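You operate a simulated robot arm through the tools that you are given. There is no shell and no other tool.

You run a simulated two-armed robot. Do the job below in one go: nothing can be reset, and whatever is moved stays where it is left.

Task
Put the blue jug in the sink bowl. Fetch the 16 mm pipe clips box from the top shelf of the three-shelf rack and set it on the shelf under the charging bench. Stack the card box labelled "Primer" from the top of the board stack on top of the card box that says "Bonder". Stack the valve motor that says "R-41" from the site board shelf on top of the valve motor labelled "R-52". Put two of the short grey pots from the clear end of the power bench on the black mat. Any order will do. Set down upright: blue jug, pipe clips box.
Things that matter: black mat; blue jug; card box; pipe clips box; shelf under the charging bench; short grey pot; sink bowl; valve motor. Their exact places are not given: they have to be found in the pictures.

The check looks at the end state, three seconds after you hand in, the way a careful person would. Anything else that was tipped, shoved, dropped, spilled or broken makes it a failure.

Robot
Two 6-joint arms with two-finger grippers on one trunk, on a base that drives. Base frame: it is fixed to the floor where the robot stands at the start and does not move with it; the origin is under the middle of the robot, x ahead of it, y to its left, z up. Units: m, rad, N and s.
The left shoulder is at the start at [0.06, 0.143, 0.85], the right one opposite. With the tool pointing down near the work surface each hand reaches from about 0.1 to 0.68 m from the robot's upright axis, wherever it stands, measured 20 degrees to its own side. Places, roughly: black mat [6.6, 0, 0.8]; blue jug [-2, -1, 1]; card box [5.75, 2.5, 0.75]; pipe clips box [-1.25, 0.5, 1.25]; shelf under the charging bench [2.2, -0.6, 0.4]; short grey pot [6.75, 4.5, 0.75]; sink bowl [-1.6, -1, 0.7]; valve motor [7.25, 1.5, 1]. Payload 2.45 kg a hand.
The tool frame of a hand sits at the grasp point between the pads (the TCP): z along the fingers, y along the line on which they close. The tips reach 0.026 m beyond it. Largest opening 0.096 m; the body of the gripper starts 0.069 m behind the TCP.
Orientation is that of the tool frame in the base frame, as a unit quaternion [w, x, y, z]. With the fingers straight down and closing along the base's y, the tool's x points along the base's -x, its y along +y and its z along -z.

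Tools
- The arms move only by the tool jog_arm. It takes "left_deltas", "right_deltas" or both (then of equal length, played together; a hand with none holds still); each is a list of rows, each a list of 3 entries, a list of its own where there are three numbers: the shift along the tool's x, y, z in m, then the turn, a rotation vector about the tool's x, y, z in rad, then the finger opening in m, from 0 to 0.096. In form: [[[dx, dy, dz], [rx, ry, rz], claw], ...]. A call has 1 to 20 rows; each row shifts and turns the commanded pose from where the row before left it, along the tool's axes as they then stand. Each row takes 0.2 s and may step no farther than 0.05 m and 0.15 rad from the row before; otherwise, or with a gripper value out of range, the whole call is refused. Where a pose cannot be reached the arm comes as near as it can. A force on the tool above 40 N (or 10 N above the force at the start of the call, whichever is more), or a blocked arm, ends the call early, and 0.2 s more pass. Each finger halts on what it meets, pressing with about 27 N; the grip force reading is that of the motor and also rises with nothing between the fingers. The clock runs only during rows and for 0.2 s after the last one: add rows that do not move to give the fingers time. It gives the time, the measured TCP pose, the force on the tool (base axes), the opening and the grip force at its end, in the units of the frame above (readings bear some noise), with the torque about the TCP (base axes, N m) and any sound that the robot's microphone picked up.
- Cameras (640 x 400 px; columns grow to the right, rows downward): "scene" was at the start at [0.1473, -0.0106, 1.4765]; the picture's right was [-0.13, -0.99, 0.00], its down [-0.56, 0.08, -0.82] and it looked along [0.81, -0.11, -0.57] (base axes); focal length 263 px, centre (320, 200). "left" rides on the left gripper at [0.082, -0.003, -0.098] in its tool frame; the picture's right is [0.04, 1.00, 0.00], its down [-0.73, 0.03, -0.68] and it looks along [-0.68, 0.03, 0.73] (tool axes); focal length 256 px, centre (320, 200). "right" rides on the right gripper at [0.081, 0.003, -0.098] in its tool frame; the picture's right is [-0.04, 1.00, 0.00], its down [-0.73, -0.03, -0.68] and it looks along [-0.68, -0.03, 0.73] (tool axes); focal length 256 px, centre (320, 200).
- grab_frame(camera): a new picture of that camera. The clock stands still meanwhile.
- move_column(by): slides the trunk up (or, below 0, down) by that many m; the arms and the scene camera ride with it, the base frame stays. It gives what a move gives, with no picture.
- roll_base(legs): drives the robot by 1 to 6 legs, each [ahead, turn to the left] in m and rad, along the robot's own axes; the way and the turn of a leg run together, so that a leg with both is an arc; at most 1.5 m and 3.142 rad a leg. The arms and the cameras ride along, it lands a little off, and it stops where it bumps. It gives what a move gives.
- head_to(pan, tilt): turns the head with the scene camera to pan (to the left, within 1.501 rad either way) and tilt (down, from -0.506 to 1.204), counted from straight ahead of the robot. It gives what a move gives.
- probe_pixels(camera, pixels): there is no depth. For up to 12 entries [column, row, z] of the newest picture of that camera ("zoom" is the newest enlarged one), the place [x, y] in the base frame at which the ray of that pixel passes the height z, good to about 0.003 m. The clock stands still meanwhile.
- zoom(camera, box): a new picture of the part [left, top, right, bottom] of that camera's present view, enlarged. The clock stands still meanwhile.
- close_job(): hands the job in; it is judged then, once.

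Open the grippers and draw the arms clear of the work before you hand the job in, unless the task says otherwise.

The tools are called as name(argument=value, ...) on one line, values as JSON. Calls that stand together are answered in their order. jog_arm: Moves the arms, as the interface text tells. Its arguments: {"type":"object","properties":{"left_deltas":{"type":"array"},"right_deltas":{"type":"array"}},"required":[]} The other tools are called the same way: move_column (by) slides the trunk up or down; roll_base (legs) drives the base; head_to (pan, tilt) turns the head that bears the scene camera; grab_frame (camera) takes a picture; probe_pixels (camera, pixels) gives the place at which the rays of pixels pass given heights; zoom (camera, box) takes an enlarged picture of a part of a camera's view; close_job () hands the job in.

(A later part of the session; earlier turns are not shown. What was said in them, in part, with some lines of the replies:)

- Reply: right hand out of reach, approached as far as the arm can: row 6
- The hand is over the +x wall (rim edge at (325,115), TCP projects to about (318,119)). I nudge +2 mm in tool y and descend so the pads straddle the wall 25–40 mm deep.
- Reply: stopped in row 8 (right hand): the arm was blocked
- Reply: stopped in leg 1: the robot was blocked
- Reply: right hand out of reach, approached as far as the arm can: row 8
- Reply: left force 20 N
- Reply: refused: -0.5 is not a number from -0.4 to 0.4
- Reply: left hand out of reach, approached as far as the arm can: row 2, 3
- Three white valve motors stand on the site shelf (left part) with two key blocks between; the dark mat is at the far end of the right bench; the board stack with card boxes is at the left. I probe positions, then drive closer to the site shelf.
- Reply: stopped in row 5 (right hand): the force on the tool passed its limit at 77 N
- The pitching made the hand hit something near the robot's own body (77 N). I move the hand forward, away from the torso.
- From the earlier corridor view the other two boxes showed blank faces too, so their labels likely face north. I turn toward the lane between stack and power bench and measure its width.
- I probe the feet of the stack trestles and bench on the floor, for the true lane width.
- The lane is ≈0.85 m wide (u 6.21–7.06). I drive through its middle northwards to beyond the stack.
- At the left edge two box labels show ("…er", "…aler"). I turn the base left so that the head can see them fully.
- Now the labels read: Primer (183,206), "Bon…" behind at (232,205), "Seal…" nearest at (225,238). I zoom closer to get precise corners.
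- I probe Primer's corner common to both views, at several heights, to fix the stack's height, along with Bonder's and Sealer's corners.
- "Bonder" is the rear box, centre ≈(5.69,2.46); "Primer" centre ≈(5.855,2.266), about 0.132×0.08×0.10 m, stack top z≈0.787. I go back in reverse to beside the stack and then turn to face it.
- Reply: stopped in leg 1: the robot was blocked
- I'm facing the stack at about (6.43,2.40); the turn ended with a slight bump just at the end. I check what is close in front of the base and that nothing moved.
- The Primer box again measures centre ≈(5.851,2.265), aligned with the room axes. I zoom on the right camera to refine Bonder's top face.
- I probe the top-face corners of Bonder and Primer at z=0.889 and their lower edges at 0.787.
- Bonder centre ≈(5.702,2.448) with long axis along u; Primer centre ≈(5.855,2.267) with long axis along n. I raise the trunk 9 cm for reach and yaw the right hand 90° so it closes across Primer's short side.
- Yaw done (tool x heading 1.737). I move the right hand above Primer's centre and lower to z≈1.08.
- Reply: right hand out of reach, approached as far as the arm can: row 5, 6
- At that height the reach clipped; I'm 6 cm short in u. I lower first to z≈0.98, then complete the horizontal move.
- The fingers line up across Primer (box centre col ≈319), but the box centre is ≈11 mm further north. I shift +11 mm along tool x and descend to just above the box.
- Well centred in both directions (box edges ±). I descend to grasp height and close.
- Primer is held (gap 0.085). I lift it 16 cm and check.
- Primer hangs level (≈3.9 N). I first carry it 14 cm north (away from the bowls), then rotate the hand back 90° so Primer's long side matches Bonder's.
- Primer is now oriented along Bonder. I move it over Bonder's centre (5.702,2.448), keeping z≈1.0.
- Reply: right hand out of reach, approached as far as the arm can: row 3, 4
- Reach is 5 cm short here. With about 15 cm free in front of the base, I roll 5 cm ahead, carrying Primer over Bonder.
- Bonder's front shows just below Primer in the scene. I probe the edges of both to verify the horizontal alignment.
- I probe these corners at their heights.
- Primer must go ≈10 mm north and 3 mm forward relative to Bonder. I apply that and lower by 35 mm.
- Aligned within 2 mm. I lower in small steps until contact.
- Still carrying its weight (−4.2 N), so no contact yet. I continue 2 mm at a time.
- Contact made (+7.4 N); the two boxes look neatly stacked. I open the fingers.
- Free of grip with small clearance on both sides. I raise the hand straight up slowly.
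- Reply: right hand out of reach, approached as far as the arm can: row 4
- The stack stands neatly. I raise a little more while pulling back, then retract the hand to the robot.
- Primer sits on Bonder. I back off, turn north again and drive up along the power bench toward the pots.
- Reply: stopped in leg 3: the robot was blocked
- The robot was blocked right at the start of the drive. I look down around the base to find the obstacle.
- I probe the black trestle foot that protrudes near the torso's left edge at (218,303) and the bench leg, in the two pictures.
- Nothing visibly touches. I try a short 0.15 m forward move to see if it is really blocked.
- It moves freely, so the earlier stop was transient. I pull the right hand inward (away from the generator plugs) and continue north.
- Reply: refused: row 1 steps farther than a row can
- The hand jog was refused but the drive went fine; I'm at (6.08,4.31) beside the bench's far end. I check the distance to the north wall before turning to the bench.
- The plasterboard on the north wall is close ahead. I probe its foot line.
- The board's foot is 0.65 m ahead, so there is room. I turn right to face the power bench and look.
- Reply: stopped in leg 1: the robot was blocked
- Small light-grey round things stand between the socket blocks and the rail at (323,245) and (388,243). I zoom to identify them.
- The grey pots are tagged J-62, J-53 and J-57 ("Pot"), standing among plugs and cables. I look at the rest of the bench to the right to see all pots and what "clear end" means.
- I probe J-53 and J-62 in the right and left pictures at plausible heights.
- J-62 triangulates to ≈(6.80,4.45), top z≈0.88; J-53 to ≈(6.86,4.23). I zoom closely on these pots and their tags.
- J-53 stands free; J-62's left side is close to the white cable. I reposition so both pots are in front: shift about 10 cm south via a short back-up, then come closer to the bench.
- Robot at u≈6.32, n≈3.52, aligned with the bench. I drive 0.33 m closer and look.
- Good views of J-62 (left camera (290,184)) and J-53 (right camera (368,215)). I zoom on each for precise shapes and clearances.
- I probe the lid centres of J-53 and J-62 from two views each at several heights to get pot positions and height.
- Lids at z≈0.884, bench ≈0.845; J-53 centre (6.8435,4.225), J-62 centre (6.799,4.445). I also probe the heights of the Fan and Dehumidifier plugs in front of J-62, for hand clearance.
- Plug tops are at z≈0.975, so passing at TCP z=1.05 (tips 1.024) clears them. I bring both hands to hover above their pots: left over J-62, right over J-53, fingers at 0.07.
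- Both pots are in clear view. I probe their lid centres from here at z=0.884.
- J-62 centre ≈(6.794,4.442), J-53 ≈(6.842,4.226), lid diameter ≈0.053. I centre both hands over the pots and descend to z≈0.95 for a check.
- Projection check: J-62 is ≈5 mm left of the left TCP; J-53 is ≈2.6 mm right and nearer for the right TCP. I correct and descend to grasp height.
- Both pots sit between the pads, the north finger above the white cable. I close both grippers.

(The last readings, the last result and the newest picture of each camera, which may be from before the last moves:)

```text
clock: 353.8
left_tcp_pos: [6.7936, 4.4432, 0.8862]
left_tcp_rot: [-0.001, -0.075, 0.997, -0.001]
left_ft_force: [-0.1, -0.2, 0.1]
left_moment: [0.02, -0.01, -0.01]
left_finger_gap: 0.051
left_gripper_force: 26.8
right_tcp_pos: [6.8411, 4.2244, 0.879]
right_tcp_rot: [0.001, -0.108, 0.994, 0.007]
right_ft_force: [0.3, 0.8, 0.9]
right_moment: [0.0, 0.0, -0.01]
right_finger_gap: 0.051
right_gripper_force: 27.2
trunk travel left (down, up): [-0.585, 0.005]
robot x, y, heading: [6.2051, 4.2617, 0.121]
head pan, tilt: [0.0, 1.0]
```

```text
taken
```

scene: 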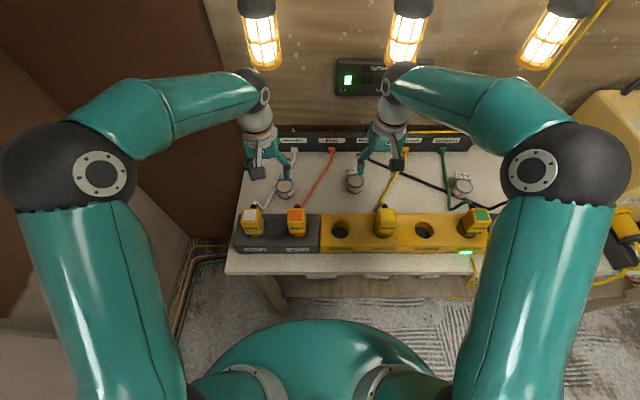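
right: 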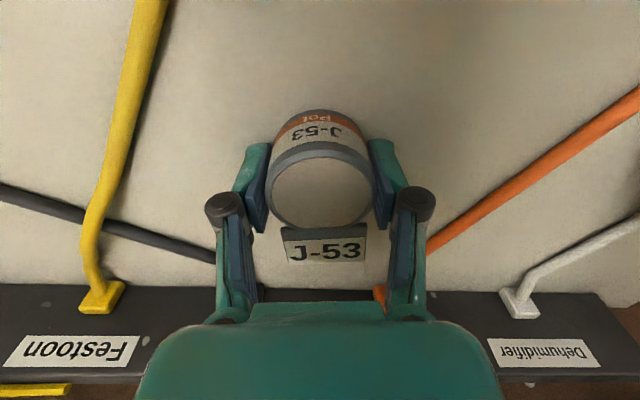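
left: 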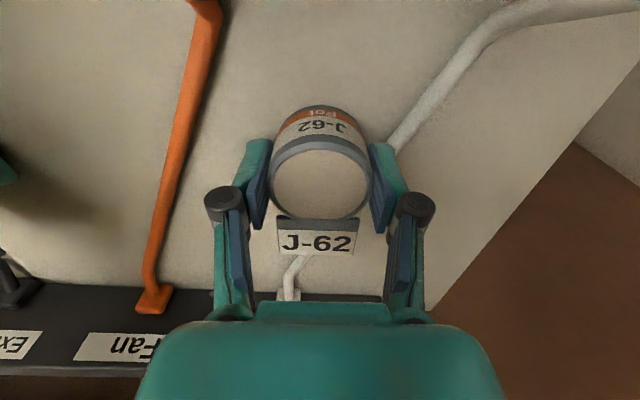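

Both pots gripped at 51 mm with ~27 N. I lift both straight up by 16 cm.

jog_arm(left_deltas=[[[0, 0, -0.02], [0, 0, 0], 0.04], [[0, 0, -0.035], [0, 0, 0], 0.04], [[0, 0, -0.035], [0, 0, 0], 0.04], [[0, 0, -0.035], [0, 0, 0], 0.04], [[0, 0, -0.035], [0, 0, 0], 0.04], [[0, 0, 0], [0, 0, 0], 0.04]], right_deltas=[[[0, 0, -0.02], [0, 0, 0], 0.04], [[0, 0, -0.035], [0, 0, 0], 0.04], [[0, 0, -0.035], [0, 0, 0], 0.04], [[0, 0, -0.035], [0, 0, 0], 0.04], [[0, 0, -0.035], [0, 0, 0], 0.04], [[0, 0, 0], [0, 0, 0], 0.04]])

grab_frame(camera="left")

grab_frame(camera="right")

grab_frame(camera="scene")

```text
clock: 355.2
left_tcp_pos: [6.7949, 4.4453, 1.0471]
left_tcp_rot: [-0.001, -0.074, 0.997, -0.001]
left_ft_force: [-0.1, 0.1, -0.9]
left_moment: [0.04, 0.01, 0.0]
left_finger_gap: 0.051
left_gripper_force: 26.7
right_tcp_pos: [6.8416, 4.2208, 1.0386]
right_tcp_rot: [0.002, -0.109, 0.994, 0.008]
right_ft_force: [0.3, 0.3, -2.0]
right_moment: [0.03, 0.05, 0.02]
right_finger_gap: 0.051
right_gripper_force: 26.7
trunk travel left (down, up): [-0.585, 0.005]
robot x, y, heading: [6.2025, 4.2622, 0.114]
head pan, tilt: [0.0, 1.0]
```

```text
taken
```

left: 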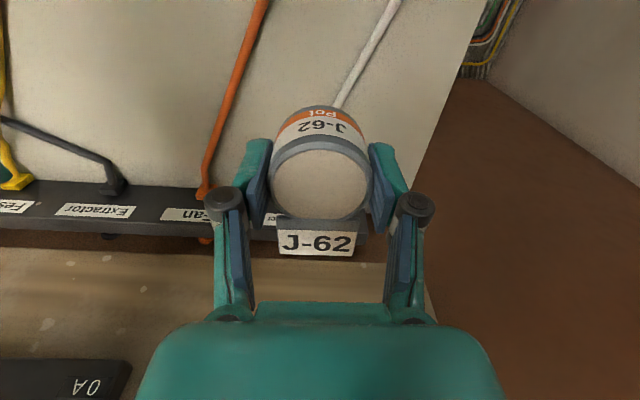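

```text
taken
```

right: 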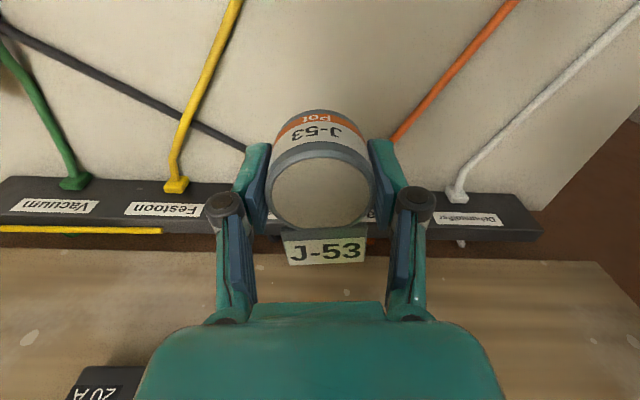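

```text
taken
```

scene: 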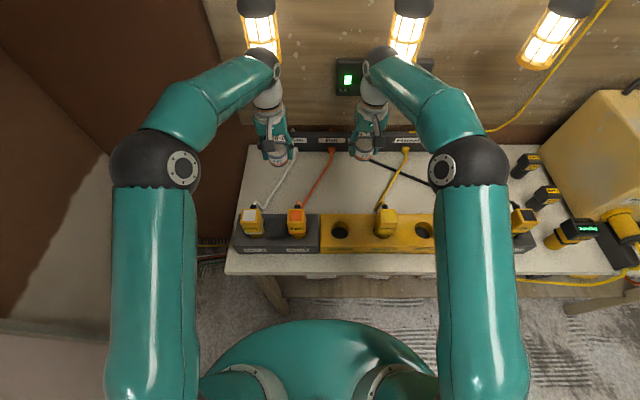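

Both pots are up with their tags attached and the bench is undisturbed. I retract both hands toward the robot.

jog_arm(left_deltas=[[[0.035, 0, -0.01], [0, 0, 0], 0.04], [[0.045, 0, -0.01], [0, 0, 0], 0.04], [[0.045, 0, -0.01], [0, 0, 0], 0.04], [[0.045, 0, -0.01], [0, 0, 0], 0.04], [[0.045, 0, 0], [0, 0, 0], 0.04], [[0.045, 0, 0], [0, 0, 0], 0.04], [[0, 0, 0], [0, 0, 0], 0.04]], right_deltas=[[[0.035, 0, -0.01], [0, 0, 0], 0.04], [[0.045, 0, -0.01], [0, 0, 0], 0.04], [[0.045, 0, -0.01], [0, 0, 0], 0.04], [[0.045, 0, -0.01], [0, 0, 0], 0.04], [[0.045, 0, 0], [0, 0, 0], 0.04], [[0.045, 0, 0], [0, 0, 0], 0.04], [[0, 0, 0], [0, 0, 0], 0.04]])

grab_frame(camera="scene")

```text
clock: 356.8
left_tcp_pos: [6.5375, 4.4058, 1.0883]
left_tcp_rot: [-0.002, -0.076, 0.997, -0.001]
left_ft_force: [0.8, 0.1, -1.5]
left_moment: [-0.02, 0.04, 0.0]
left_finger_gap: 0.0512
left_gripper_force: 27.3
right_tcp_pos: [6.5916, 4.164, 1.077]
right_tcp_rot: [0.001, -0.109, 0.994, 0.007]
right_ft_force: [0.8, 0.1, -0.7]
right_moment: [0.01, 0.03, -0.03]
right_finger_gap: 0.0511
right_gripper_force: 26.8
trunk travel left (down, up): [-0.585, 0.005]
robot x, y, heading: [6.2014, 4.2603, 0.115]
head pan, tilt: [0.0, 1.0]
```

```text
taken
```

scene: 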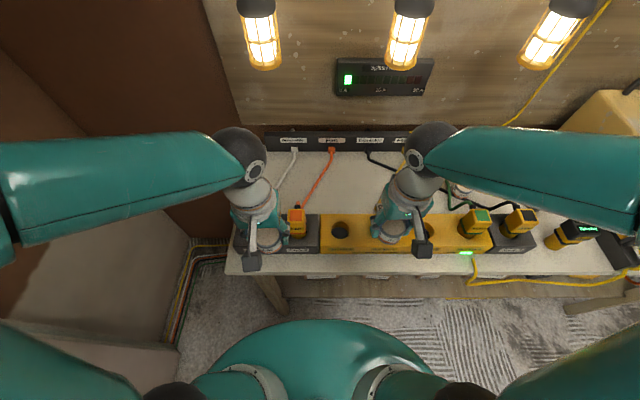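

I back away from the bench, turn right to face south, and drive back through the lane with both pots held.

roll_base(legs=[[-0.2, 0], [0, -1.445]])

head_to(pan=0.0, tilt=0.5)

grab_frame(camera="scene")

```text
clock: 362.1
left_tcp_pos: [6.2112, 3.9346, 1.0891]
left_tcp_rot: [0.0, 0.574, 0.819, 0.001]
left_ft_force: [-0.6, -0.6, -1.5]
left_moment: [0.02, -0.06, 0.01]
left_finger_gap: 0.0511
left_gripper_force: 26.7
right_tcp_pos: [5.9865, 3.8369, 1.0781]
right_tcp_rot: [0.006, 0.545, 0.838, 0.006]
right_ft_force: [-1.8, 0.1, -1.4]
right_moment: [0.02, -0.04, -0.02]
right_finger_gap: 0.051
right_gripper_force: 27.2
trunk travel left (down, up): [-0.585, 0.005]
robot x, y, heading: [6.0566, 4.2519, -1.27]
head pan, tilt: [0.0, 1.0]
stopped in leg 2: the robot was blocked; the commanded pose is now the measured one
```

```text
clock: 363.0
left_tcp_pos: [6.2147, 3.9372, 1.0897]
left_tcp_rot: [-0.002, 0.574, 0.819, 0.001]
left_ft_force: [0.5, -0.3, -1.0]
left_moment: [0.01, 0.03, 0.01]
left_finger_gap: 0.051
left_gripper_force: 27.4
right_tcp_pos: [5.9892, 3.8373, 1.0799]
right_tcp_rot: [0.006, 0.546, 0.838, 0.006]
right_ft_force: [-0.2, -0.8, -1.0]
right_moment: [0.01, -0.01, -0.02]
right_finger_gap: 0.051
right_gripper_force: 26.8
trunk travel left (down, up): [-0.585, 0.005]
robot x, y, heading: [6.058, 4.2497, -1.271]
head pan, tilt: [0.0, 0.499]
```

```text
taken
```

scene: 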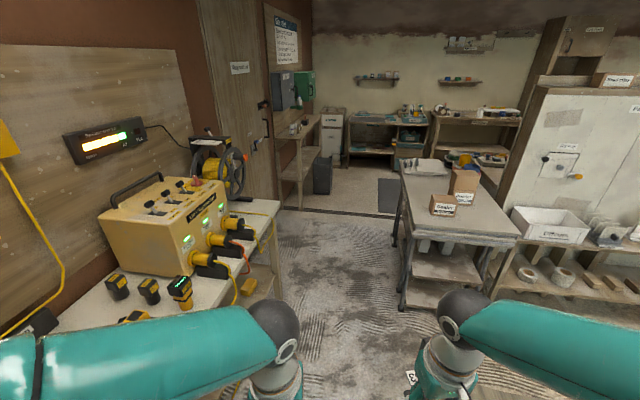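

The lane lies ahead, with Primer on Bonder visible at (465,185). I trim the heading and drive 1.45 m toward the middle of the lane.

roll_base(legs=[[0, -0.097], [0.75, 0], [0.7, 0]])

grab_frame(camera="scene")

```text
clock: 371.2
left_tcp_pos: [6.4672, 2.4944, 1.0887]
left_tcp_rot: [-0.001, 0.619, 0.786, 0.0]
left_ft_force: [-0.2, -0.5, -0.9]
left_moment: [0.04, 0.01, -0.03]
left_finger_gap: 0.0514
left_gripper_force: 26.8
right_tcp_pos: [6.2301, 2.4224, 1.0785]
right_tcp_rot: [0.006, 0.591, 0.806, 0.004]
right_ft_force: [1.2, 0.0, -0.9]
right_moment: [0.01, 0.0, -0.02]
right_finger_gap: 0.0511
right_gripper_force: 27.3
trunk travel left (down, up): [-0.585, 0.005]
robot x, y, heading: [6.3419, 2.8252, -1.383]
head pan, tilt: [0.0, 0.499]
```

```text
taken
```

scene: 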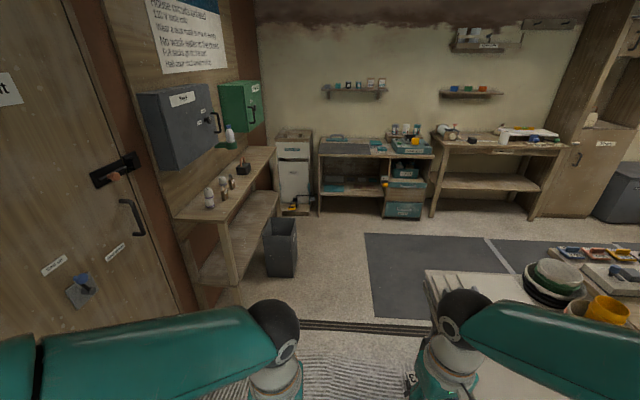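

The south bench with the dark mat on its left part shows at (345,150). I turn slightly right and drive 1.4 m south.

roll_base(legs=[[0, -0.1], [0.75, 0], [0.65, 0]])

head_to(pan=0.0, tilt=0.6)

grab_frame(camera="scene")

```text
clock: 379.1
left_tcp_pos: [6.5336, 1.0868, 1.0894]
left_tcp_rot: [-0.002, 0.664, 0.748, 0.0]
left_ft_force: [0.2, -0.3, -1.5]
left_moment: [0.02, 0.0, 0.02]
left_finger_gap: 0.0513
left_gripper_force: 27.3
right_tcp_pos: [6.2908, 1.0427, 1.079]
right_tcp_rot: [0.005, 0.637, 0.771, 0.004]
right_ft_force: [0.4, -0.5, -1.3]
right_moment: [0.01, -0.01, -0.02]
right_finger_gap: 0.051
right_gripper_force: 27.8
trunk travel left (down, up): [-0.585, 0.005]
robot x, y, heading: [6.448, 1.4327, -1.496]
head pan, tilt: [0.0, 0.499]
```

```text
clock: 379.8
left_tcp_pos: [6.5331, 1.0873, 1.0895]
left_tcp_rot: [-0.001, 0.664, 0.748, 0.0]
left_ft_force: [0.1, 0.1, -0.3]
left_moment: [-0.02, 0.01, -0.01]
left_finger_gap: 0.051
left_gripper_force: 26.9
right_tcp_pos: [6.2907, 1.0429, 1.0797]
right_tcp_rot: [0.005, 0.636, 0.771, 0.004]
right_ft_force: [-0.2, -0.1, -0.5]
right_moment: [-0.02, 0.02, 0.04]
right_finger_gap: 0.051
right_gripper_force: 27.1
trunk travel left (down, up): [-0.585, 0.005]
robot x, y, heading: [6.45, 1.4313, -1.499]
head pan, tilt: [0.0, 0.6]
```

```text
taken
```

scene: 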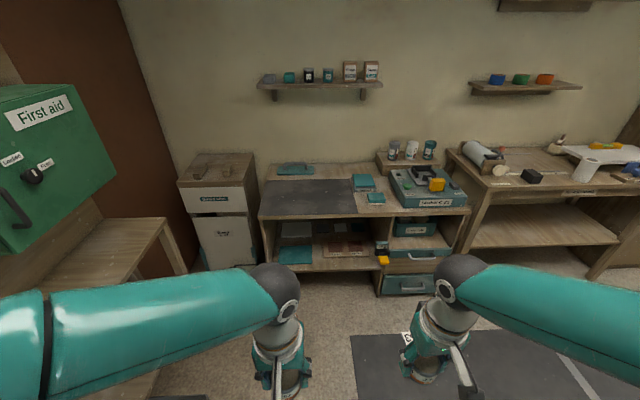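

The black mat on the bench spans about (262–357,180–215). I probe its corners for position.

zoom(camera="scene", box=[230, 150, 430, 270])

probe_pixels(camera="scene", pixels=[[262, 214, 0.8], [357, 212, 0.8], [268, 181, 0.8], [355, 179, 0.8], [262, 214, 0.85], [268, 262, 0.0], [375, 295, 0.0], [310, 166, 0.8]])

```text
3.20 times, centred on (330, 210) of scene
```

zoom: 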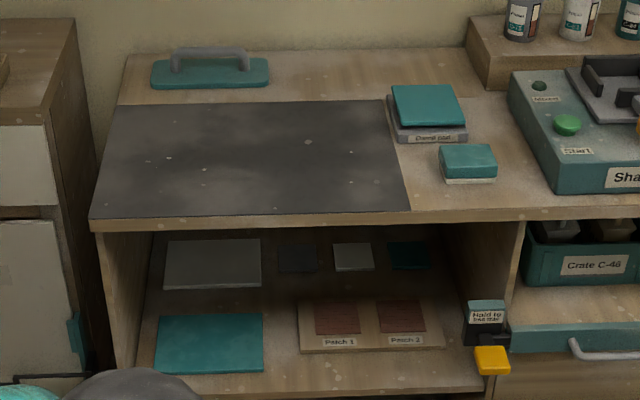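

```text
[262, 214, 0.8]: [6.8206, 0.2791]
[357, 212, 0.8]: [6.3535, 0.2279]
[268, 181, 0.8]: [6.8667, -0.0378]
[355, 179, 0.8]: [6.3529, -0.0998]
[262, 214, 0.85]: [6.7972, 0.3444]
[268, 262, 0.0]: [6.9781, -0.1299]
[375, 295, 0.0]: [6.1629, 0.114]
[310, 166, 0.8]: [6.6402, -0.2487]
```

The mat spans x≈6.35–6.84, y≈-0.07…0.26. I drive 0.68 m closer and align with the bench.

roll_base(legs=[[0.68, 0], [0, 0.043]])

head_to(pan=0.0, tilt=0.9)

grab_frame(camera="scene")

grab_frame(camera="left")

grab_frame(camera="right")

```text
clock: 384.1
left_tcp_pos: [6.599, 0.396, 1.0905]
left_tcp_rot: [0.0, 0.648, 0.762, 0.0]
left_ft_force: [-0.9, -0.2, -0.4]
left_moment: [0.03, -0.04, -0.01]
left_finger_gap: 0.051
left_gripper_force: 26.8
right_tcp_pos: [6.3571, 0.3433, 1.0798]
right_tcp_rot: [0.007, 0.621, 0.783, 0.004]
right_ft_force: [0.7, 1.3, -0.7]
right_moment: [0.0, -0.01, -0.02]
right_finger_gap: 0.051
right_gripper_force: 26.6
trunk travel left (down, up): [-0.585, 0.005]
robot x, y, heading: [6.4989, 0.7349, -1.456]
head pan, tilt: [0.0, 0.6]
```

```text
clock: 384.9
left_tcp_pos: [6.598, 0.3979, 1.0906]
left_tcp_rot: [-0.001, 0.648, 0.762, 0.0]
left_ft_force: [-0.5, 0.3, -1.8]
left_moment: [0.01, 0.02, 0.0]
left_finger_gap: 0.0511
left_gripper_force: 26.6
right_tcp_pos: [6.3578, 0.3436, 1.0792]
right_tcp_rot: [0.006, 0.621, 0.784, 0.004]
right_ft_force: [1.0, -0.6, -0.9]
right_moment: [0.0, 0.0, 0.04]
right_finger_gap: 0.0508
right_gripper_force: 26.6
trunk travel left (down, up): [-0.585, 0.005]
robot x, y, heading: [6.4976, 0.7326, -1.454]
head pan, tilt: [0.0, 0.901]
```

```text
taken
```

scene: 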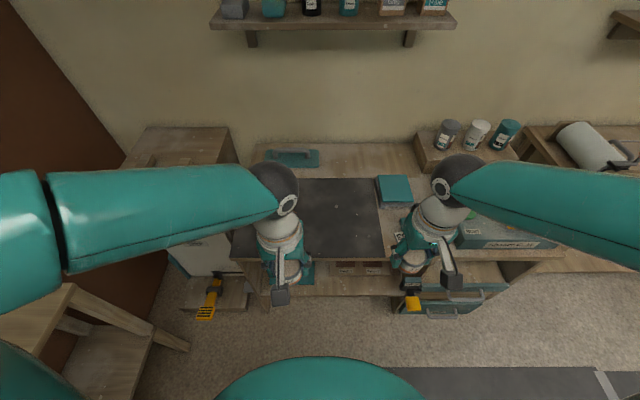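

```text
taken
```

left: 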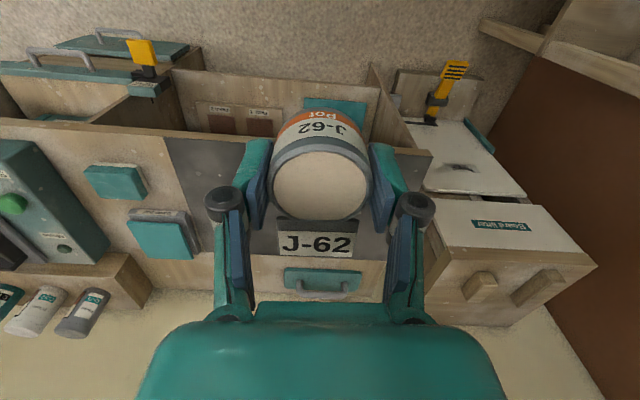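

```text
taken
```

right: 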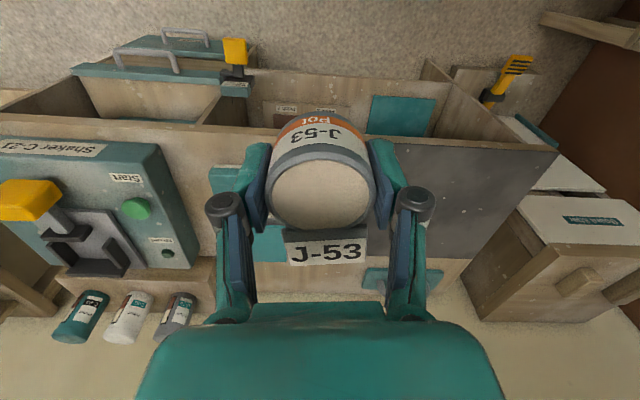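

I triangulate the mat's front-right corner (scene (383,258), left camera (163,137)) to get its height.

zoom(camera="scene", box=[220, 160, 420, 290])

zoom(camera="left", box=[100, 90, 280, 280])

```text
3.08 times, centred on (320, 225) of scene
```

zoom: 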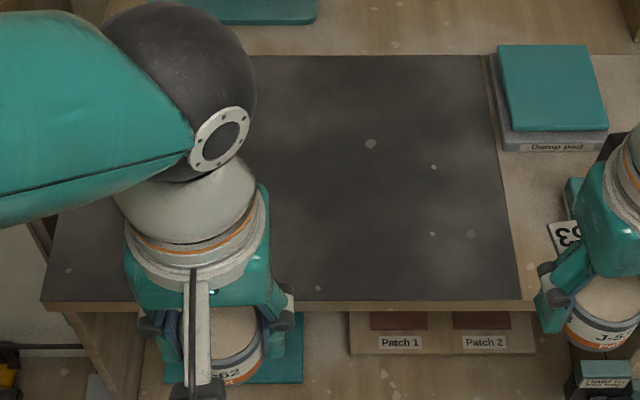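

```text
2.11 times, centred on (190, 185) of left
```

zoom: 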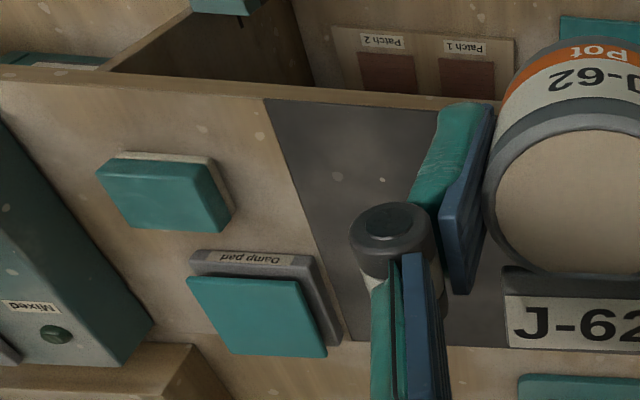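

I probe both corners in both pictures at several heights.

probe_pixels(camera="scene", pixels=[[385.6, 257.2, 0.78], [385.6, 257.2, 0.82], [385.6, 257.2, 0.86], [372.6, 177.9, 0.78], [372.6, 177.9, 0.82], [372.6, 177.9, 0.86], [229, 257.5, 0.82]])

probe_pixels(camera="left", pixels=[[162.9, 136.6, 0.78], [162.9, 136.6, 0.82], [162.9, 136.6, 0.86], [200.9, 252.5, 0.78], [200.9, 252.5, 0.82], [200.9, 252.5, 0.86]])

```text
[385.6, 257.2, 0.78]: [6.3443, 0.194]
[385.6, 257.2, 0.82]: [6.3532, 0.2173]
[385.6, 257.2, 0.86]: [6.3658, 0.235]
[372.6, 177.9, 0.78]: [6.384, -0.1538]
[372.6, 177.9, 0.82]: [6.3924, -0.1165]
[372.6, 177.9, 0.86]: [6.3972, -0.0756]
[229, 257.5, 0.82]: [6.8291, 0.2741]
```

```text
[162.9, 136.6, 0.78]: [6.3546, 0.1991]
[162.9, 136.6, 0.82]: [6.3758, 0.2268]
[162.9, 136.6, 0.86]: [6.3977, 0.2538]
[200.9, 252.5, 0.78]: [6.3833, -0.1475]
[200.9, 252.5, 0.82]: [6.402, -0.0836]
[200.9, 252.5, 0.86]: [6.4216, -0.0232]
```

Mat top z≈0.77; it spans u 6.33–6.83, n -0.53…-0.89. I lower both hands to z≈0.95 and move them over the mat: left pot toward (6.70,0.11), right pot toward (6.47,0.08).

jog_arm(left_deltas=[[[0, 0, 0.035], [0, 0, 0], 0.04], [[0, 0, 0.035], [0, 0, 0], 0.04], [[0, 0, 0.035], [0, 0, 0], 0.04], [[0, 0, 0.035], [0, 0, 0], 0.04], [[-0.0431, 0.008, 0], [0, 0, 0], 0.04], [[-0.0431, 0.008, 0], [0, 0, 0], 0.04], [[-0.0431, 0.008, 0], [0, 0, 0], 0.04], [[-0.0431, 0.008, 0], [0, 0, 0], 0.04], [[-0.0431, 0.008, 0], [0, 0, 0], 0.04], [[-0.0431, 0.008, 0], [0, 0, 0], 0.04], [[-0.0431, 0.008, 0], [0, 0, 0], 0.04], [[0, 0, 0], [0, 0, 0], 0.04]], right_deltas=[[[0, 0, 0.035], [0, 0, 0], 0.04], [[0, 0, 0.035], [0, 0, 0], 0.04], [[0, 0, 0.035], [0, 0, 0], 0.04], [[0, 0, 0.035], [0, 0, 0], 0.04], [[-0.04, 0.0075, 0], [0, 0, 0], 0.04], [[-0.04, 0.0075, 0], [0, 0, 0], 0.04], [[-0.04, 0.0075, 0], [0, 0, 0], 0.04], [[-0.04, 0.0075, 0], [0, 0, 0], 0.04], [[-0.04, 0.0075, 0], [0, 0, 0], 0.04], [[-0.04, 0.0075, 0], [0, 0, 0], 0.04], [[-0.04, 0.0075, 0], [0, 0, 0], 0.04], [[0, 0, 0], [0, 0, 0], 0.04]])

grab_frame(camera="scene")

grab_frame(camera="left")

grab_frame(camera="right")

```text
clock: 387.5
left_tcp_pos: [6.7019, 0.1095, 0.9512]
left_tcp_rot: [-0.001, 0.648, 0.761, -0.001]
left_ft_force: [-0.5, 0.1, -1.3]
left_moment: [-0.03, -0.03, 0.03]
left_finger_gap: 0.051
left_gripper_force: 26.9
right_tcp_pos: [6.4755, 0.0845, 0.9437]
right_tcp_rot: [0.005, 0.622, 0.783, 0.004]
right_ft_force: [0.0, 0.4, -1.3]
right_moment: [-0.05, 0.02, -0.03]
right_finger_gap: 0.0508
right_gripper_force: 27.2
trunk travel left (down, up): [-0.585, 0.005]
robot x, y, heading: [6.4981, 0.7353, -1.459]
head pan, tilt: [0.0, 0.901]
```

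```text
taken
```

scene: 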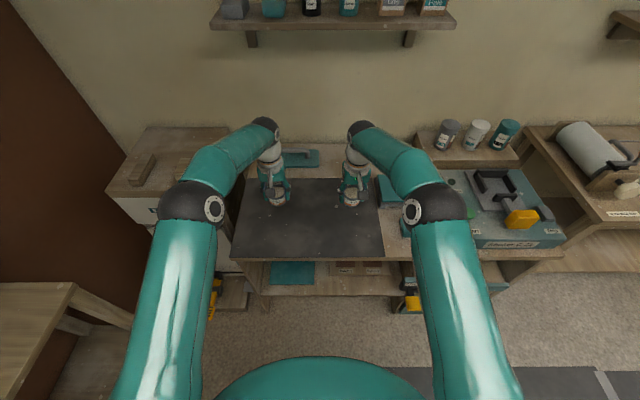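

```text
taken
```

left: 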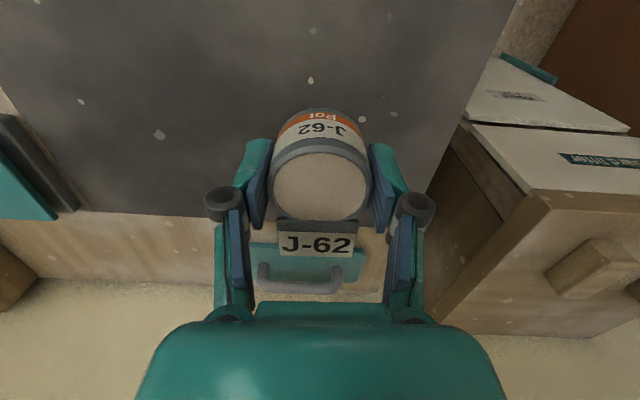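

```text
taken
```

right: 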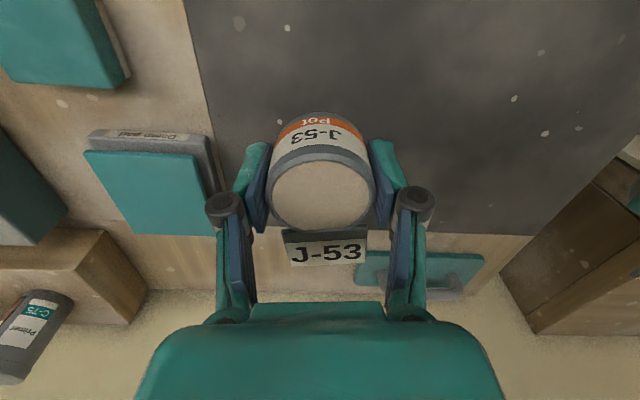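

Both pots are over the mat, clear of the damp-pad stack. I lower 12 cm, then continue in small steps.

jog_arm(left_deltas=[[[0, 0, 0.03], [0, 0, 0], 0.04], [[0, 0, 0.03], [0, 0, 0], 0.04], [[0, 0, 0.03], [0, 0, 0], 0.04], [[0, 0, 0.025], [0, 0, 0], 0.04], [[0, 0, 0], [0, 0, 0], 0.04]], right_deltas=[[[0, 0, 0.03], [0, 0, 0], 0.04], [[0, 0, 0.03], [0, 0, 0], 0.04], [[0, 0, 0.03], [0, 0, 0], 0.04], [[0, 0, 0.025], [0, 0, 0], 0.04], [[0, 0, 0], [0, 0, 0], 0.04]])

grab_frame(camera="left")

grab_frame(camera="right")

```text
clock: 388.7
left_tcp_pos: [6.7013, 0.1083, 0.8341]
left_tcp_rot: [-0.001, 0.648, 0.762, 0.0]
left_ft_force: [-0.5, 0.5, -0.9]
left_moment: [0.0, 0.01, 0.06]
left_finger_gap: 0.0511
left_gripper_force: 27.2
right_tcp_pos: [6.4756, 0.082, 0.8259]
right_tcp_rot: [0.005, 0.621, 0.783, 0.004]
right_ft_force: [0.0, 0.7, 0.1]
right_moment: [-0.02, 0.04, 0.02]
right_finger_gap: 0.051
right_gripper_force: 26.7
trunk travel left (down, up): [-0.585, 0.005]
robot x, y, heading: [6.4987, 0.7367, -1.453]
head pan, tilt: [0.0, 0.901]
```

```text
taken
```

left: 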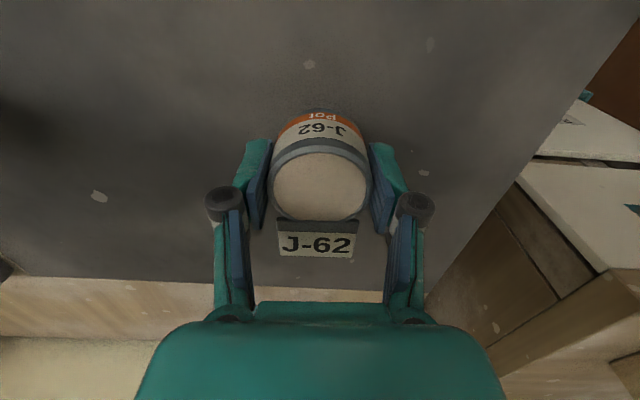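

```text
taken
```

right: 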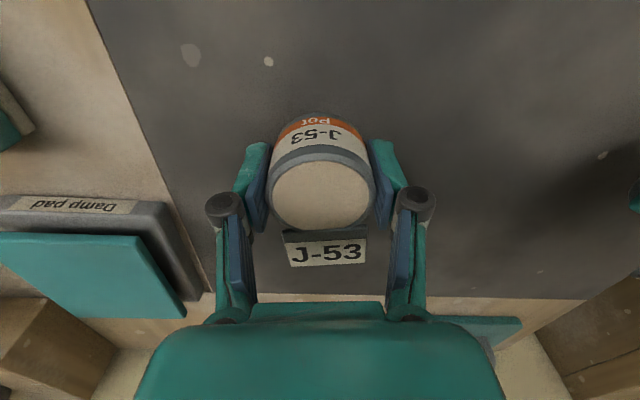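

About 2 cm remain. I lower in 3 mm steps and watch the forces on both hands.

jog_arm(left_deltas=[[[0, 0, 0.003], [0, 0, 0], 0.04], [[0, 0, 0.003], [0, 0, 0], 0.04], [[0, 0, 0.003], [0, 0, 0], 0.04], [[0, 0, 0.003], [0, 0, 0], 0.04], [[0, 0, 0], [0, 0, 0], 0.04]], right_deltas=[[[0, 0, 0.003], [0, 0, 0], 0.04], [[0, 0, 0.003], [0, 0, 0], 0.04], [[0, 0, 0.003], [0, 0, 0], 0.04], [[0, 0, 0.003], [0, 0, 0], 0.04], [[0, 0, 0], [0, 0, 0], 0.04]])

```text
clock: 389.9
left_tcp_pos: [6.7007, 0.108, 0.824]
left_tcp_rot: [-0.001, 0.648, 0.762, 0.0]
left_ft_force: [0.6, -0.3, -1.0]
left_moment: [0.04, -0.01, -0.01]
left_finger_gap: 0.0514
left_gripper_force: 27.3
right_tcp_pos: [6.477, 0.0812, 0.8128]
right_tcp_rot: [0.005, 0.621, 0.784, 0.005]
right_ft_force: [-0.4, 0.0, -0.8]
right_moment: [-0.01, 0.0, -0.01]
right_finger_gap: 0.0511
right_gripper_force: 27.3
trunk travel left (down, up): [-0.585, 0.005]
robot x, y, heading: [6.4976, 0.7378, -1.456]
head pan, tilt: [0.0, 0.901]
```

No contact yet on either. I keep lowering both by 2 mm steps.

jog_arm(left_deltas=[[[0, 0, 0.002], [0, 0, 0], 0.04], [[0, 0, 0.002], [0, 0, 0], 0.04], [[0, 0, 0.002], [0, 0, 0], 0.04], [[0, 0, 0], [0, 0, 0], 0.04]], right_deltas=[[[0, 0, 0.002], [0, 0, 0], 0.04], [[0, 0, 0.002], [0, 0, 0], 0.04], [[0, 0, 0.002], [0, 0, 0], 0.04], [[0, 0, 0], [0, 0, 0], 0.04]])

zoom(camera="scene", box=[230, 150, 400, 270])

```text
clock: 390.9
left_tcp_pos: [6.702, 0.1085, 0.8176]
left_tcp_rot: [-0.001, 0.648, 0.762, -0.001]
left_ft_force: [0.4, 0.4, -0.2]
left_moment: [0.01, 0.01, 0.0]
left_finger_gap: 0.0509
left_gripper_force: 27.1
right_tcp_pos: [6.4783, 0.0807, 0.8077]
right_tcp_rot: [0.006, 0.621, 0.784, 0.004]
right_ft_force: [0.2, 0.5, -1.7]
right_moment: [0.01, 0.01, 0.0]
right_finger_gap: 0.0508
right_gripper_force: 26.4
trunk travel left (down, up): [-0.585, 0.005]
robot x, y, heading: [6.5001, 0.7369, -1.456]
head pan, tilt: [0.0, 0.901]
```

```text
3.33 times, centred on (315, 210) of scene
```

zoom: 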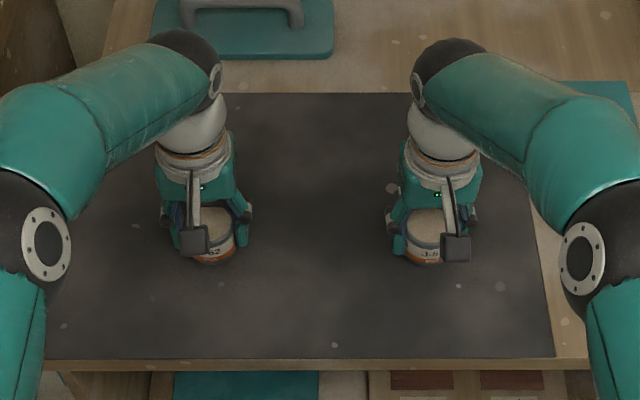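

Still unloaded; both pots are just above the mat, well inside it. I continue 2 mm at a time.

jog_arm(left_deltas=[[[0, 0, 0.002], [0, 0, 0], 0.04], [[0, 0, 0.002], [0, 0, 0], 0.04], [[0, 0, 0], [0, 0, 0], 0.04]], right_deltas=[[[0, 0, 0.002], [0, 0, 0], 0.04], [[0, 0, 0.002], [0, 0, 0], 0.04], [[0, 0, 0], [0, 0, 0], 0.04]])

```text
clock: 391.7
left_tcp_pos: [6.7021, 0.1079, 0.8135]
left_tcp_rot: [-0.001, 0.648, 0.761, 0.0]
left_ft_force: [-0.4, -0.2, -1.6]
left_moment: [0.05, 0.01, -0.01]
left_finger_gap: 0.051
left_gripper_force: 27.0
right_tcp_pos: [6.4772, 0.0806, 0.8045]
right_tcp_rot: [0.006, 0.621, 0.784, 0.004]
right_ft_force: [0.7, -0.1, -1.8]
right_moment: [-0.03, 0.04, -0.01]
right_finger_gap: 0.0512
right_gripper_force: 27.6
trunk travel left (down, up): [-0.585, 0.005]
robot x, y, heading: [6.4945, 0.7364, -1.458]
head pan, tilt: [0.0, 0.901]
```

jog_arm(left_deltas=[[[0, 0, 0.002], [0, 0, 0], 0.04], [[0, 0, 0.002], [0, 0, 0], 0.04], [[0, 0, 0], [0, 0, 0], 0.04]], right_deltas=[[[0, 0, 0.002], [0, 0, 0], 0.04], [[0, 0, 0.002], [0, 0, 0], 0.04], [[0, 0, 0], [0, 0, 0], 0.04]])

```text
clock: 392.5
left_tcp_pos: [6.7015, 0.1074, 0.8091]
left_tcp_rot: [-0.001, 0.648, 0.762, 0.0]
left_ft_force: [0.6, 0.5, -1.7]
left_moment: [0.0, 0.01, 0.03]
left_finger_gap: 0.0509
left_gripper_force: 26.8
right_tcp_pos: [6.4778, 0.0812, 0.8011]
right_tcp_rot: [0.006, 0.622, 0.783, 0.004]
right_ft_force: [0.2, 0.8, -1.8]
right_moment: [-0.01, -0.02, -0.02]
right_finger_gap: 0.0511
right_gripper_force: 26.8
trunk travel left (down, up): [-0.585, 0.005]
robot x, y, heading: [6.4961, 0.7389, -1.457]
head pan, tilt: [0.0, 0.901]
```

Still carrying weight (−1.7 N each). I go on in 2 mm steps.

jog_arm(left_deltas=[[[0, 0, 0.002], [0, 0, 0], 0.04], [[0, 0, 0.002], [0, 0, 0], 0.04], [[0, 0, 0], [0, 0, 0], 0.04]], right_deltas=[[[0, 0, 0.002], [0, 0, 0], 0.04], [[0, 0, 0.002], [0, 0, 0], 0.04], [[0, 0, 0], [0, 0, 0], 0.04]])

grab_frame(camera="left")

grab_frame(camera="right")

```text
clock: 393.3
left_tcp_pos: [6.7017, 0.1078, 0.8048]
left_tcp_rot: [-0.001, 0.649, 0.761, -0.001]
left_ft_force: [-0.2, -0.6, -1.3]
left_moment: [0.02, -0.02, 0.02]
left_finger_gap: 0.0508
left_gripper_force: 26.7
right_tcp_pos: [6.4778, 0.0812, 0.7969]
right_tcp_rot: [0.006, 0.621, 0.784, 0.004]
right_ft_force: [-0.1, 0.1, -2.3]
right_moment: [-0.02, 0.01, -0.02]
right_finger_gap: 0.0507
right_gripper_force: 26.7
trunk travel left (down, up): [-0.585, 0.005]
robot x, y, heading: [6.4966, 0.7363, -1.459]
head pan, tilt: [0.0, 0.901]
```

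```text
taken
```

left: 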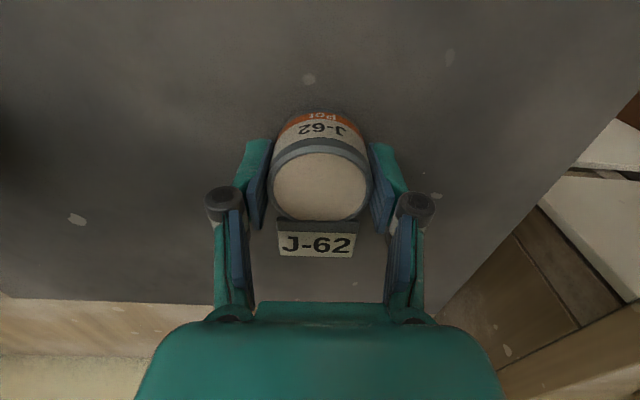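

```text
taken
```

right: 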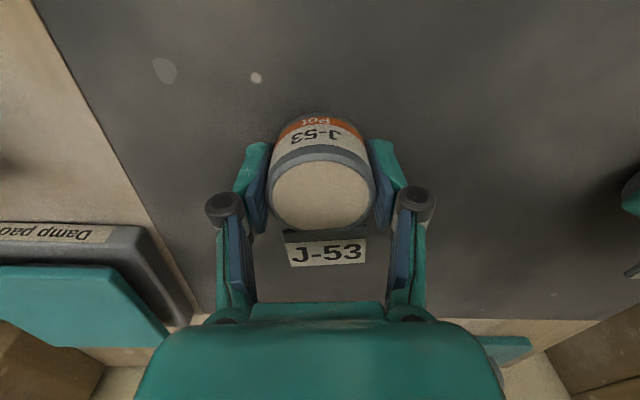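

Shadows close in but no contact yet (the front-corner estimate suggested z≈0.75). I lower another 6 mm in 2 mm steps.

jog_arm(left_deltas=[[[0, 0, 0.002], [0, 0, 0], 0.04], [[0, 0, 0.002], [0, 0, 0], 0.04], [[0, 0, 0.002], [0, 0, 0], 0.04], [[0, 0, 0], [0, 0, 0], 0.04]], right_deltas=[[[0, 0, 0.002], [0, 0, 0], 0.04], [[0, 0, 0.002], [0, 0, 0], 0.04], [[0, 0, 0.002], [0, 0, 0], 0.04], [[0, 0, 0], [0, 0, 0], 0.04]])

```text
clock: 394.3
left_tcp_pos: [6.7002, 0.1069, 0.7974]
left_tcp_rot: [-0.002, 0.648, 0.761, -0.001]
left_ft_force: [-0.8, 0.0, -0.3]
left_moment: [-0.01, 0.01, -0.04]
left_finger_gap: 0.051
left_gripper_force: 27.1
right_tcp_pos: [6.477, 0.0822, 0.792]
right_tcp_rot: [0.006, 0.621, 0.784, 0.004]
right_ft_force: [-0.4, -0.4, -0.7]
right_moment: [-0.01, -0.02, -0.03]
right_finger_gap: 0.0508
right_gripper_force: 26.8
trunk travel left (down, up): [-0.585, 0.005]
robot x, y, heading: [6.4964, 0.7354, -1.455]
head pan, tilt: [0.0, 0.901]
```

jog_arm(left_deltas=[[[0, 0, 0.002], [0, 0, 0], 0.04], [[0, 0, 0.002], [0, 0, 0], 0.04], [[0, 0, 0], [0, 0, 0], 0.04]], right_deltas=[[[0, 0, 0.002], [0, 0, 0], 0.04], [[0, 0, 0.002], [0, 0, 0], 0.04], [[0, 0, 0], [0, 0, 0], 0.04]])

```text
clock: 395.1
left_tcp_pos: [6.7011, 0.1086, 0.7964]
left_tcp_rot: [-0.001, 0.648, 0.762, -0.001]
left_ft_force: [-0.2, -0.2, 1.4]
left_moment: [0.05, 0.07, 0.03]
left_finger_gap: 0.0509
left_gripper_force: 27.1
right_tcp_pos: [6.4785, 0.082, 0.7903]
right_tcp_rot: [0.007, 0.62, 0.784, 0.003]
right_ft_force: [1.6, 0.1, 15.5]
right_moment: [0.1, 0.06, -0.02]
right_finger_gap: 0.0507
right_gripper_force: 27.0
trunk travel left (down, up): [-0.585, 0.005]
robot x, y, heading: [6.4963, 0.7382, -1.456]
head pan, tilt: [0.0, 0.901]
```

The right pot is down (15.5 N); the left is just touching. I ease the right up 1 mm and lower the left 2 mm more.

jog_arm(left_deltas=[[[0, 0, 0.0015], [0, 0, 0], 0.04], [[0, 0, 0], [0, 0, 0], 0.04]], right_deltas=[[[0, 0, -0.0015], [0, 0, 0], 0.04], [[0, 0, 0], [0, 0, 0], 0.04]])

```text
clock: 395.7
left_tcp_pos: [6.7016, 0.1088, 0.7959]
left_tcp_rot: [0.0, 0.647, 0.762, -0.002]
left_ft_force: [0.3, 2.4, 16.1]
left_moment: [0.36, 0.06, 0.0]
left_finger_gap: 0.0512
left_gripper_force: 26.9
right_tcp_pos: [6.4784, 0.0829, 0.7892]
right_tcp_rot: [0.008, 0.621, 0.784, 0.003]
right_ft_force: [1.5, -3.2, 8.5]
right_moment: [-0.14, -0.16, -0.05]
right_finger_gap: 0.0511
right_gripper_force: 26.8
trunk travel left (down, up): [-0.585, 0.005]
robot x, y, heading: [6.4969, 0.7339, -1.455]
head pan, tilt: [0.0, 0.901]
```

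Both pots stand on the mat (left 16 N, right 8.5 N). I ease the left by 1 mm and open both grippers gently.

jog_arm(left_deltas=[[[0, 0, -0.0015], [0, 0, 0], 0.045], [[0, 0, 0], [0, 0, 0], 0.053], [[0, 0, 0], [0, 0, 0], 0.06], [[0, 0, 0], [0, 0, 0], 0.07], [[0, 0, 0], [0, 0, 0], 0.075], [[0, 0, 0], [0, 0, 0], 0.075]], right_deltas=[[[0, 0, 0], [0, 0, 0], 0.045], [[0, 0, 0], [0, 0, 0], 0.053], [[0, 0, 0], [0, 0, 0], 0.06], [[0, 0, 0], [0, 0, 0], 0.07], [[0, 0, 0], [0, 0, 0], 0.075], [[0, 0, 0], [0, 0, 0], 0.075]])

grab_frame(camera="left")

grab_frame(camera="right")

```text
clock: 397.1
left_tcp_pos: [6.7019, 0.1092, 0.7952]
left_tcp_rot: [-0.001, 0.648, 0.762, 0.0]
left_ft_force: [0.2, -0.2, 0.2]
left_moment: [0.02, 0.0, 0.02]
left_finger_gap: 0.0749
left_gripper_force: 0.1
right_tcp_pos: [6.4784, 0.0809, 0.7887]
right_tcp_rot: [0.006, 0.621, 0.784, 0.004]
right_ft_force: [-0.3, -0.2, 0.2]
right_moment: [0.01, 0.01, -0.04]
right_finger_gap: 0.0749
right_gripper_force: 0.0
trunk travel left (down, up): [-0.585, 0.005]
robot x, y, heading: [6.4978, 0.7367, -1.457]
head pan, tilt: [0.0, 0.901]
```

```text
taken
```

left: 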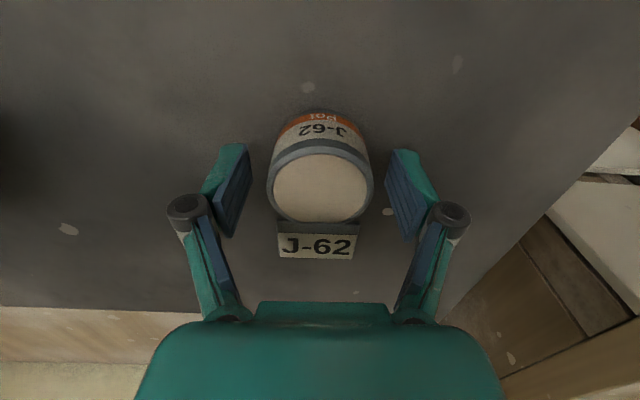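

```text
taken
```

right: 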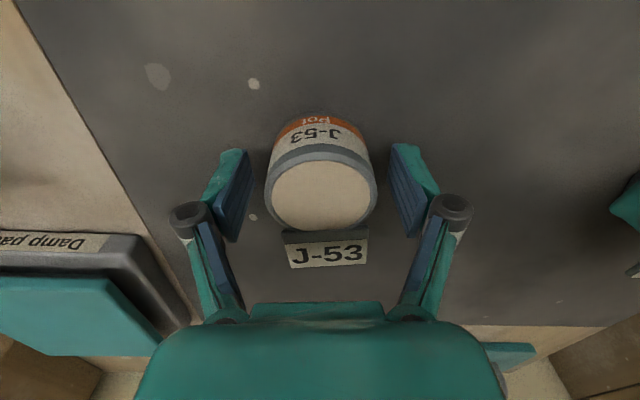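

Both pots stand free on the mat. I raise both hands straight up, then draw them back to the robot.

jog_arm(left_deltas=[[[0, 0, -0.02], [0, 0, 0], 0.075], [[0, 0, -0.035], [0, 0, 0], 0.075], [[0, 0, -0.04], [0, 0, 0], 0.075], [[0, 0, -0.04], [0, 0, 0], 0.08], [[0.03, 0, -0.03], [0, 0, 0], 0.09], [[0.045, 0, -0.02], [0, 0, 0], 0.096], [[0.045, 0, -0.02], [0, 0, 0], 0.096], [[0.045, 0, -0.015], [0, 0, 0], 0.096], [[0.045, 0, 0], [0, 0, 0], 0.096], [[0.045, 0, 0], [0, 0, 0], 0.096], [[0.035, 0, 0], [0, 0, 0], 0.096]], right_deltas=[[[0, 0, -0.02], [0, 0, 0], 0.075], [[0, 0, -0.035], [0, 0, 0], 0.075], [[0, 0, -0.04], [0, 0, 0], 0.075], [[0, 0, -0.04], [0, 0, 0], 0.08], [[0.03, 0, -0.03], [0, 0, 0], 0.09], [[0.045, 0, -0.02], [0, 0, 0], 0.096], [[0.045, 0, -0.02], [0, 0, 0], 0.096], [[0.045, 0, -0.015], [0, 0, 0], 0.096], [[0.045, 0, 0], [0, 0, 0], 0.096], [[0.045, 0, 0], [0, 0, 0], 0.096], [[0.035, 0, 0], [0, 0, 0], 0.096]])

grab_frame(camera="scene")

zoom(camera="scene", box=[220, 140, 420, 280])

```text
clock: 399.5
left_tcp_pos: [6.6553, 0.3974, 1.0153]
left_tcp_rot: [-0.001, 0.648, 0.762, 0.0]
left_ft_force: [-0.3, 0.4, -0.4]
left_moment: [0.0, 0.02, -0.02]
left_finger_gap: 0.0959
left_gripper_force: 0.1
right_tcp_pos: [6.4103, 0.3673, 1.0074]
right_tcp_rot: [0.006, 0.621, 0.783, 0.004]
right_ft_force: [0.6, -0.5, -0.3]
right_moment: [-0.01, 0.03, 0.06]
right_finger_gap: 0.096
right_gripper_force: 0.0
trunk travel left (down, up): [-0.585, 0.005]
robot x, y, heading: [6.4935, 0.7352, -1.457]
head pan, tilt: [0.0, 0.901]
```

```text
taken
```

scene: 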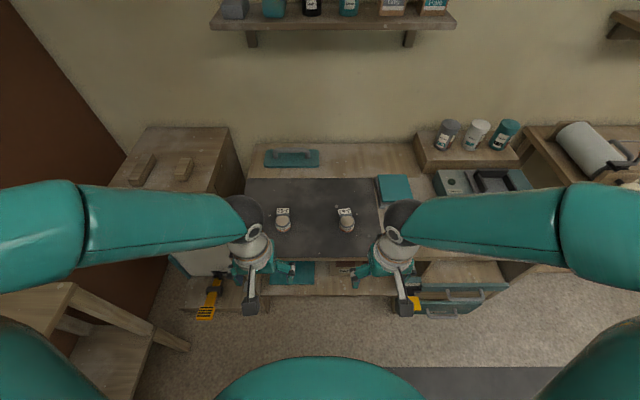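

```text
2.86 times, centred on (320, 210) of scene
```

zoom: 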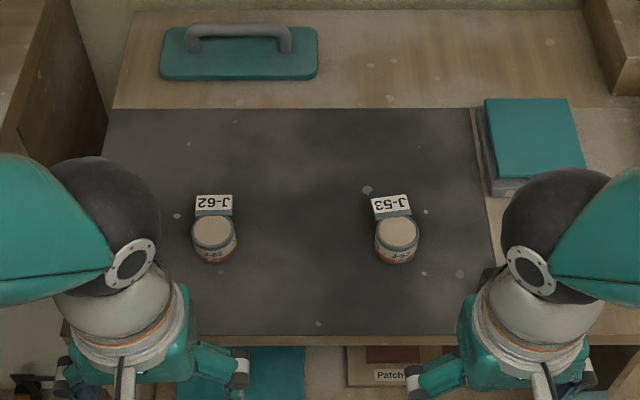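

Both pots (J-62, J-53) stand upright on the mat. I back away from the bench and take a last look at the motor stack on the site table to my left.

roll_base(legs=[[-0.3, 0]])

head_to(pan=1.45, tilt=0.45)

grab_frame(camera="scene")

head_to(pan=0.0, tilt=0.7)

grab_frame(camera="scene")

```text
clock: 401.6
left_tcp_pos: [6.6231, 0.6961, 1.0147]
left_tcp_rot: [-0.001, 0.646, 0.764, 0.0]
left_ft_force: [-0.2, -0.4, 0.1]
left_moment: [-0.04, 0.01, 0.03]
left_finger_gap: 0.096
left_gripper_force: 0.0
right_tcp_pos: [6.3768, 0.6662, 1.0071]
right_tcp_rot: [0.006, 0.619, 0.785, 0.003]
right_ft_force: [0.1, 1.4, -0.4]
right_moment: [-0.02, -0.01, -0.05]
right_finger_gap: 0.0961
right_gripper_force: 0.0
trunk travel left (down, up): [-0.585, 0.005]
robot x, y, heading: [6.4611, 1.04, -1.453]
head pan, tilt: [0.0, 0.901]
```

```text
clock: 403.1
left_tcp_pos: [6.6228, 0.6961, 1.0159]
left_tcp_rot: [-0.001, 0.647, 0.763, 0.0]
left_ft_force: [0.1, -0.2, -0.3]
left_moment: [0.02, 0.02, -0.02]
left_finger_gap: 0.0959
left_gripper_force: 0.0
right_tcp_pos: [6.3787, 0.6653, 1.0072]
right_tcp_rot: [0.005, 0.619, 0.785, 0.003]
right_ft_force: [0.3, -0.7, -0.5]
right_moment: [0.01, 0.01, 0.0]
right_finger_gap: 0.0959
right_gripper_force: 0.1
trunk travel left (down, up): [-0.585, 0.005]
robot x, y, heading: [6.4639, 1.0344, -1.451]
head pan, tilt: [1.45, 0.45]
```

```text
taken
```

scene: 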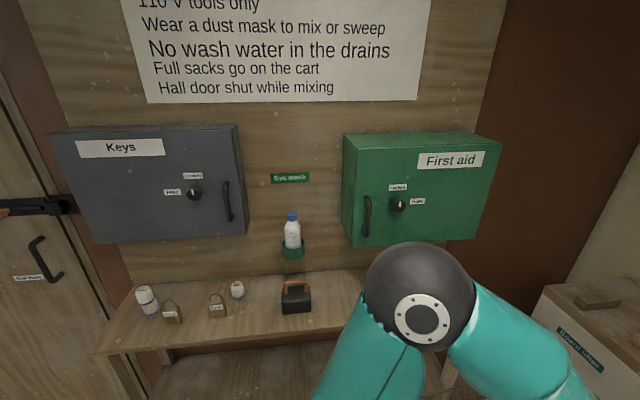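

```text
clock: 404.7
left_tcp_pos: [6.6231, 0.6959, 1.0155]
left_tcp_rot: [-0.001, 0.646, 0.763, 0.0]
left_ft_force: [1.2, 0.5, 0.9]
left_moment: [-0.02, 0.0, 0.01]
left_finger_gap: 0.0961
left_gripper_force: 0.1
right_tcp_pos: [6.3773, 0.6661, 1.0075]
right_tcp_rot: [0.006, 0.619, 0.785, 0.004]
right_ft_force: [0.8, 0.0, 0.1]
right_moment: [-0.01, 0.0, 0.0]
right_finger_gap: 0.0958
right_gripper_force: 0.2
trunk travel left (down, up): [-0.585, 0.005]
robot x, y, heading: [6.4625, 1.0371, -1.448]
head pan, tilt: [0.0, 0.7]
```

```text
taken
```

scene: 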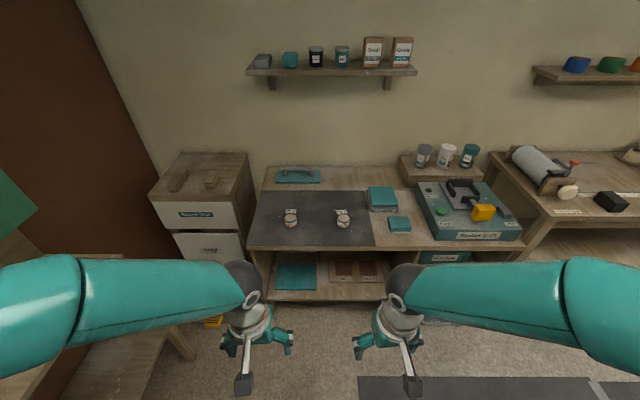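

All five jobs check out: the jug is in the sink bowl, the 16 mm box on the charging-bench shelf, and Primer on Bonder. R-41 stands on R-52 (seen upright at (147,300)), and two grey pots are on the mat. The grippers are open and the arms clear, so I hand in.

close_job()

```text
The job is handed in.
```

I finished all five jobs and handed in the work. I haven't seen the result of the check.

- **Blue jug:** it stands upright in the sink bowl.
- **16 mm pipe clips box:** it stands upright on the shelf under the charging bench, between the right-hand end and the "Gloves" box.
- **Card boxes:** "Primer" is stacked on "Bonder", with their edges lined up.
- **Valve motors:** R-41 is stacked on R-52. It was still upright when I looked just before handing in.
- **Grey pots:** J-62 and J-53 are on the black mat. J-57 stays on the power bench.

I saw the jug and the pipe clips box standing upright as I left each of them, but did not go back to look again at the end.

During the job there were a few stops:

- **Base:** it reported being blocked five times while turning or driving. I could see nothing touching, and no furniture looked moved. The one at the sink may have been a light touch on the bench.
- **Right hand:** it was stopped once by a 77 N force while tilting close to the robot's own body, before it reached the valve motors.
- **Right arm:** it reached the end of its movement once while carrying the jug. I turned the base to finish the move.

Both grippers are open, and the robot is backed away from the bench.
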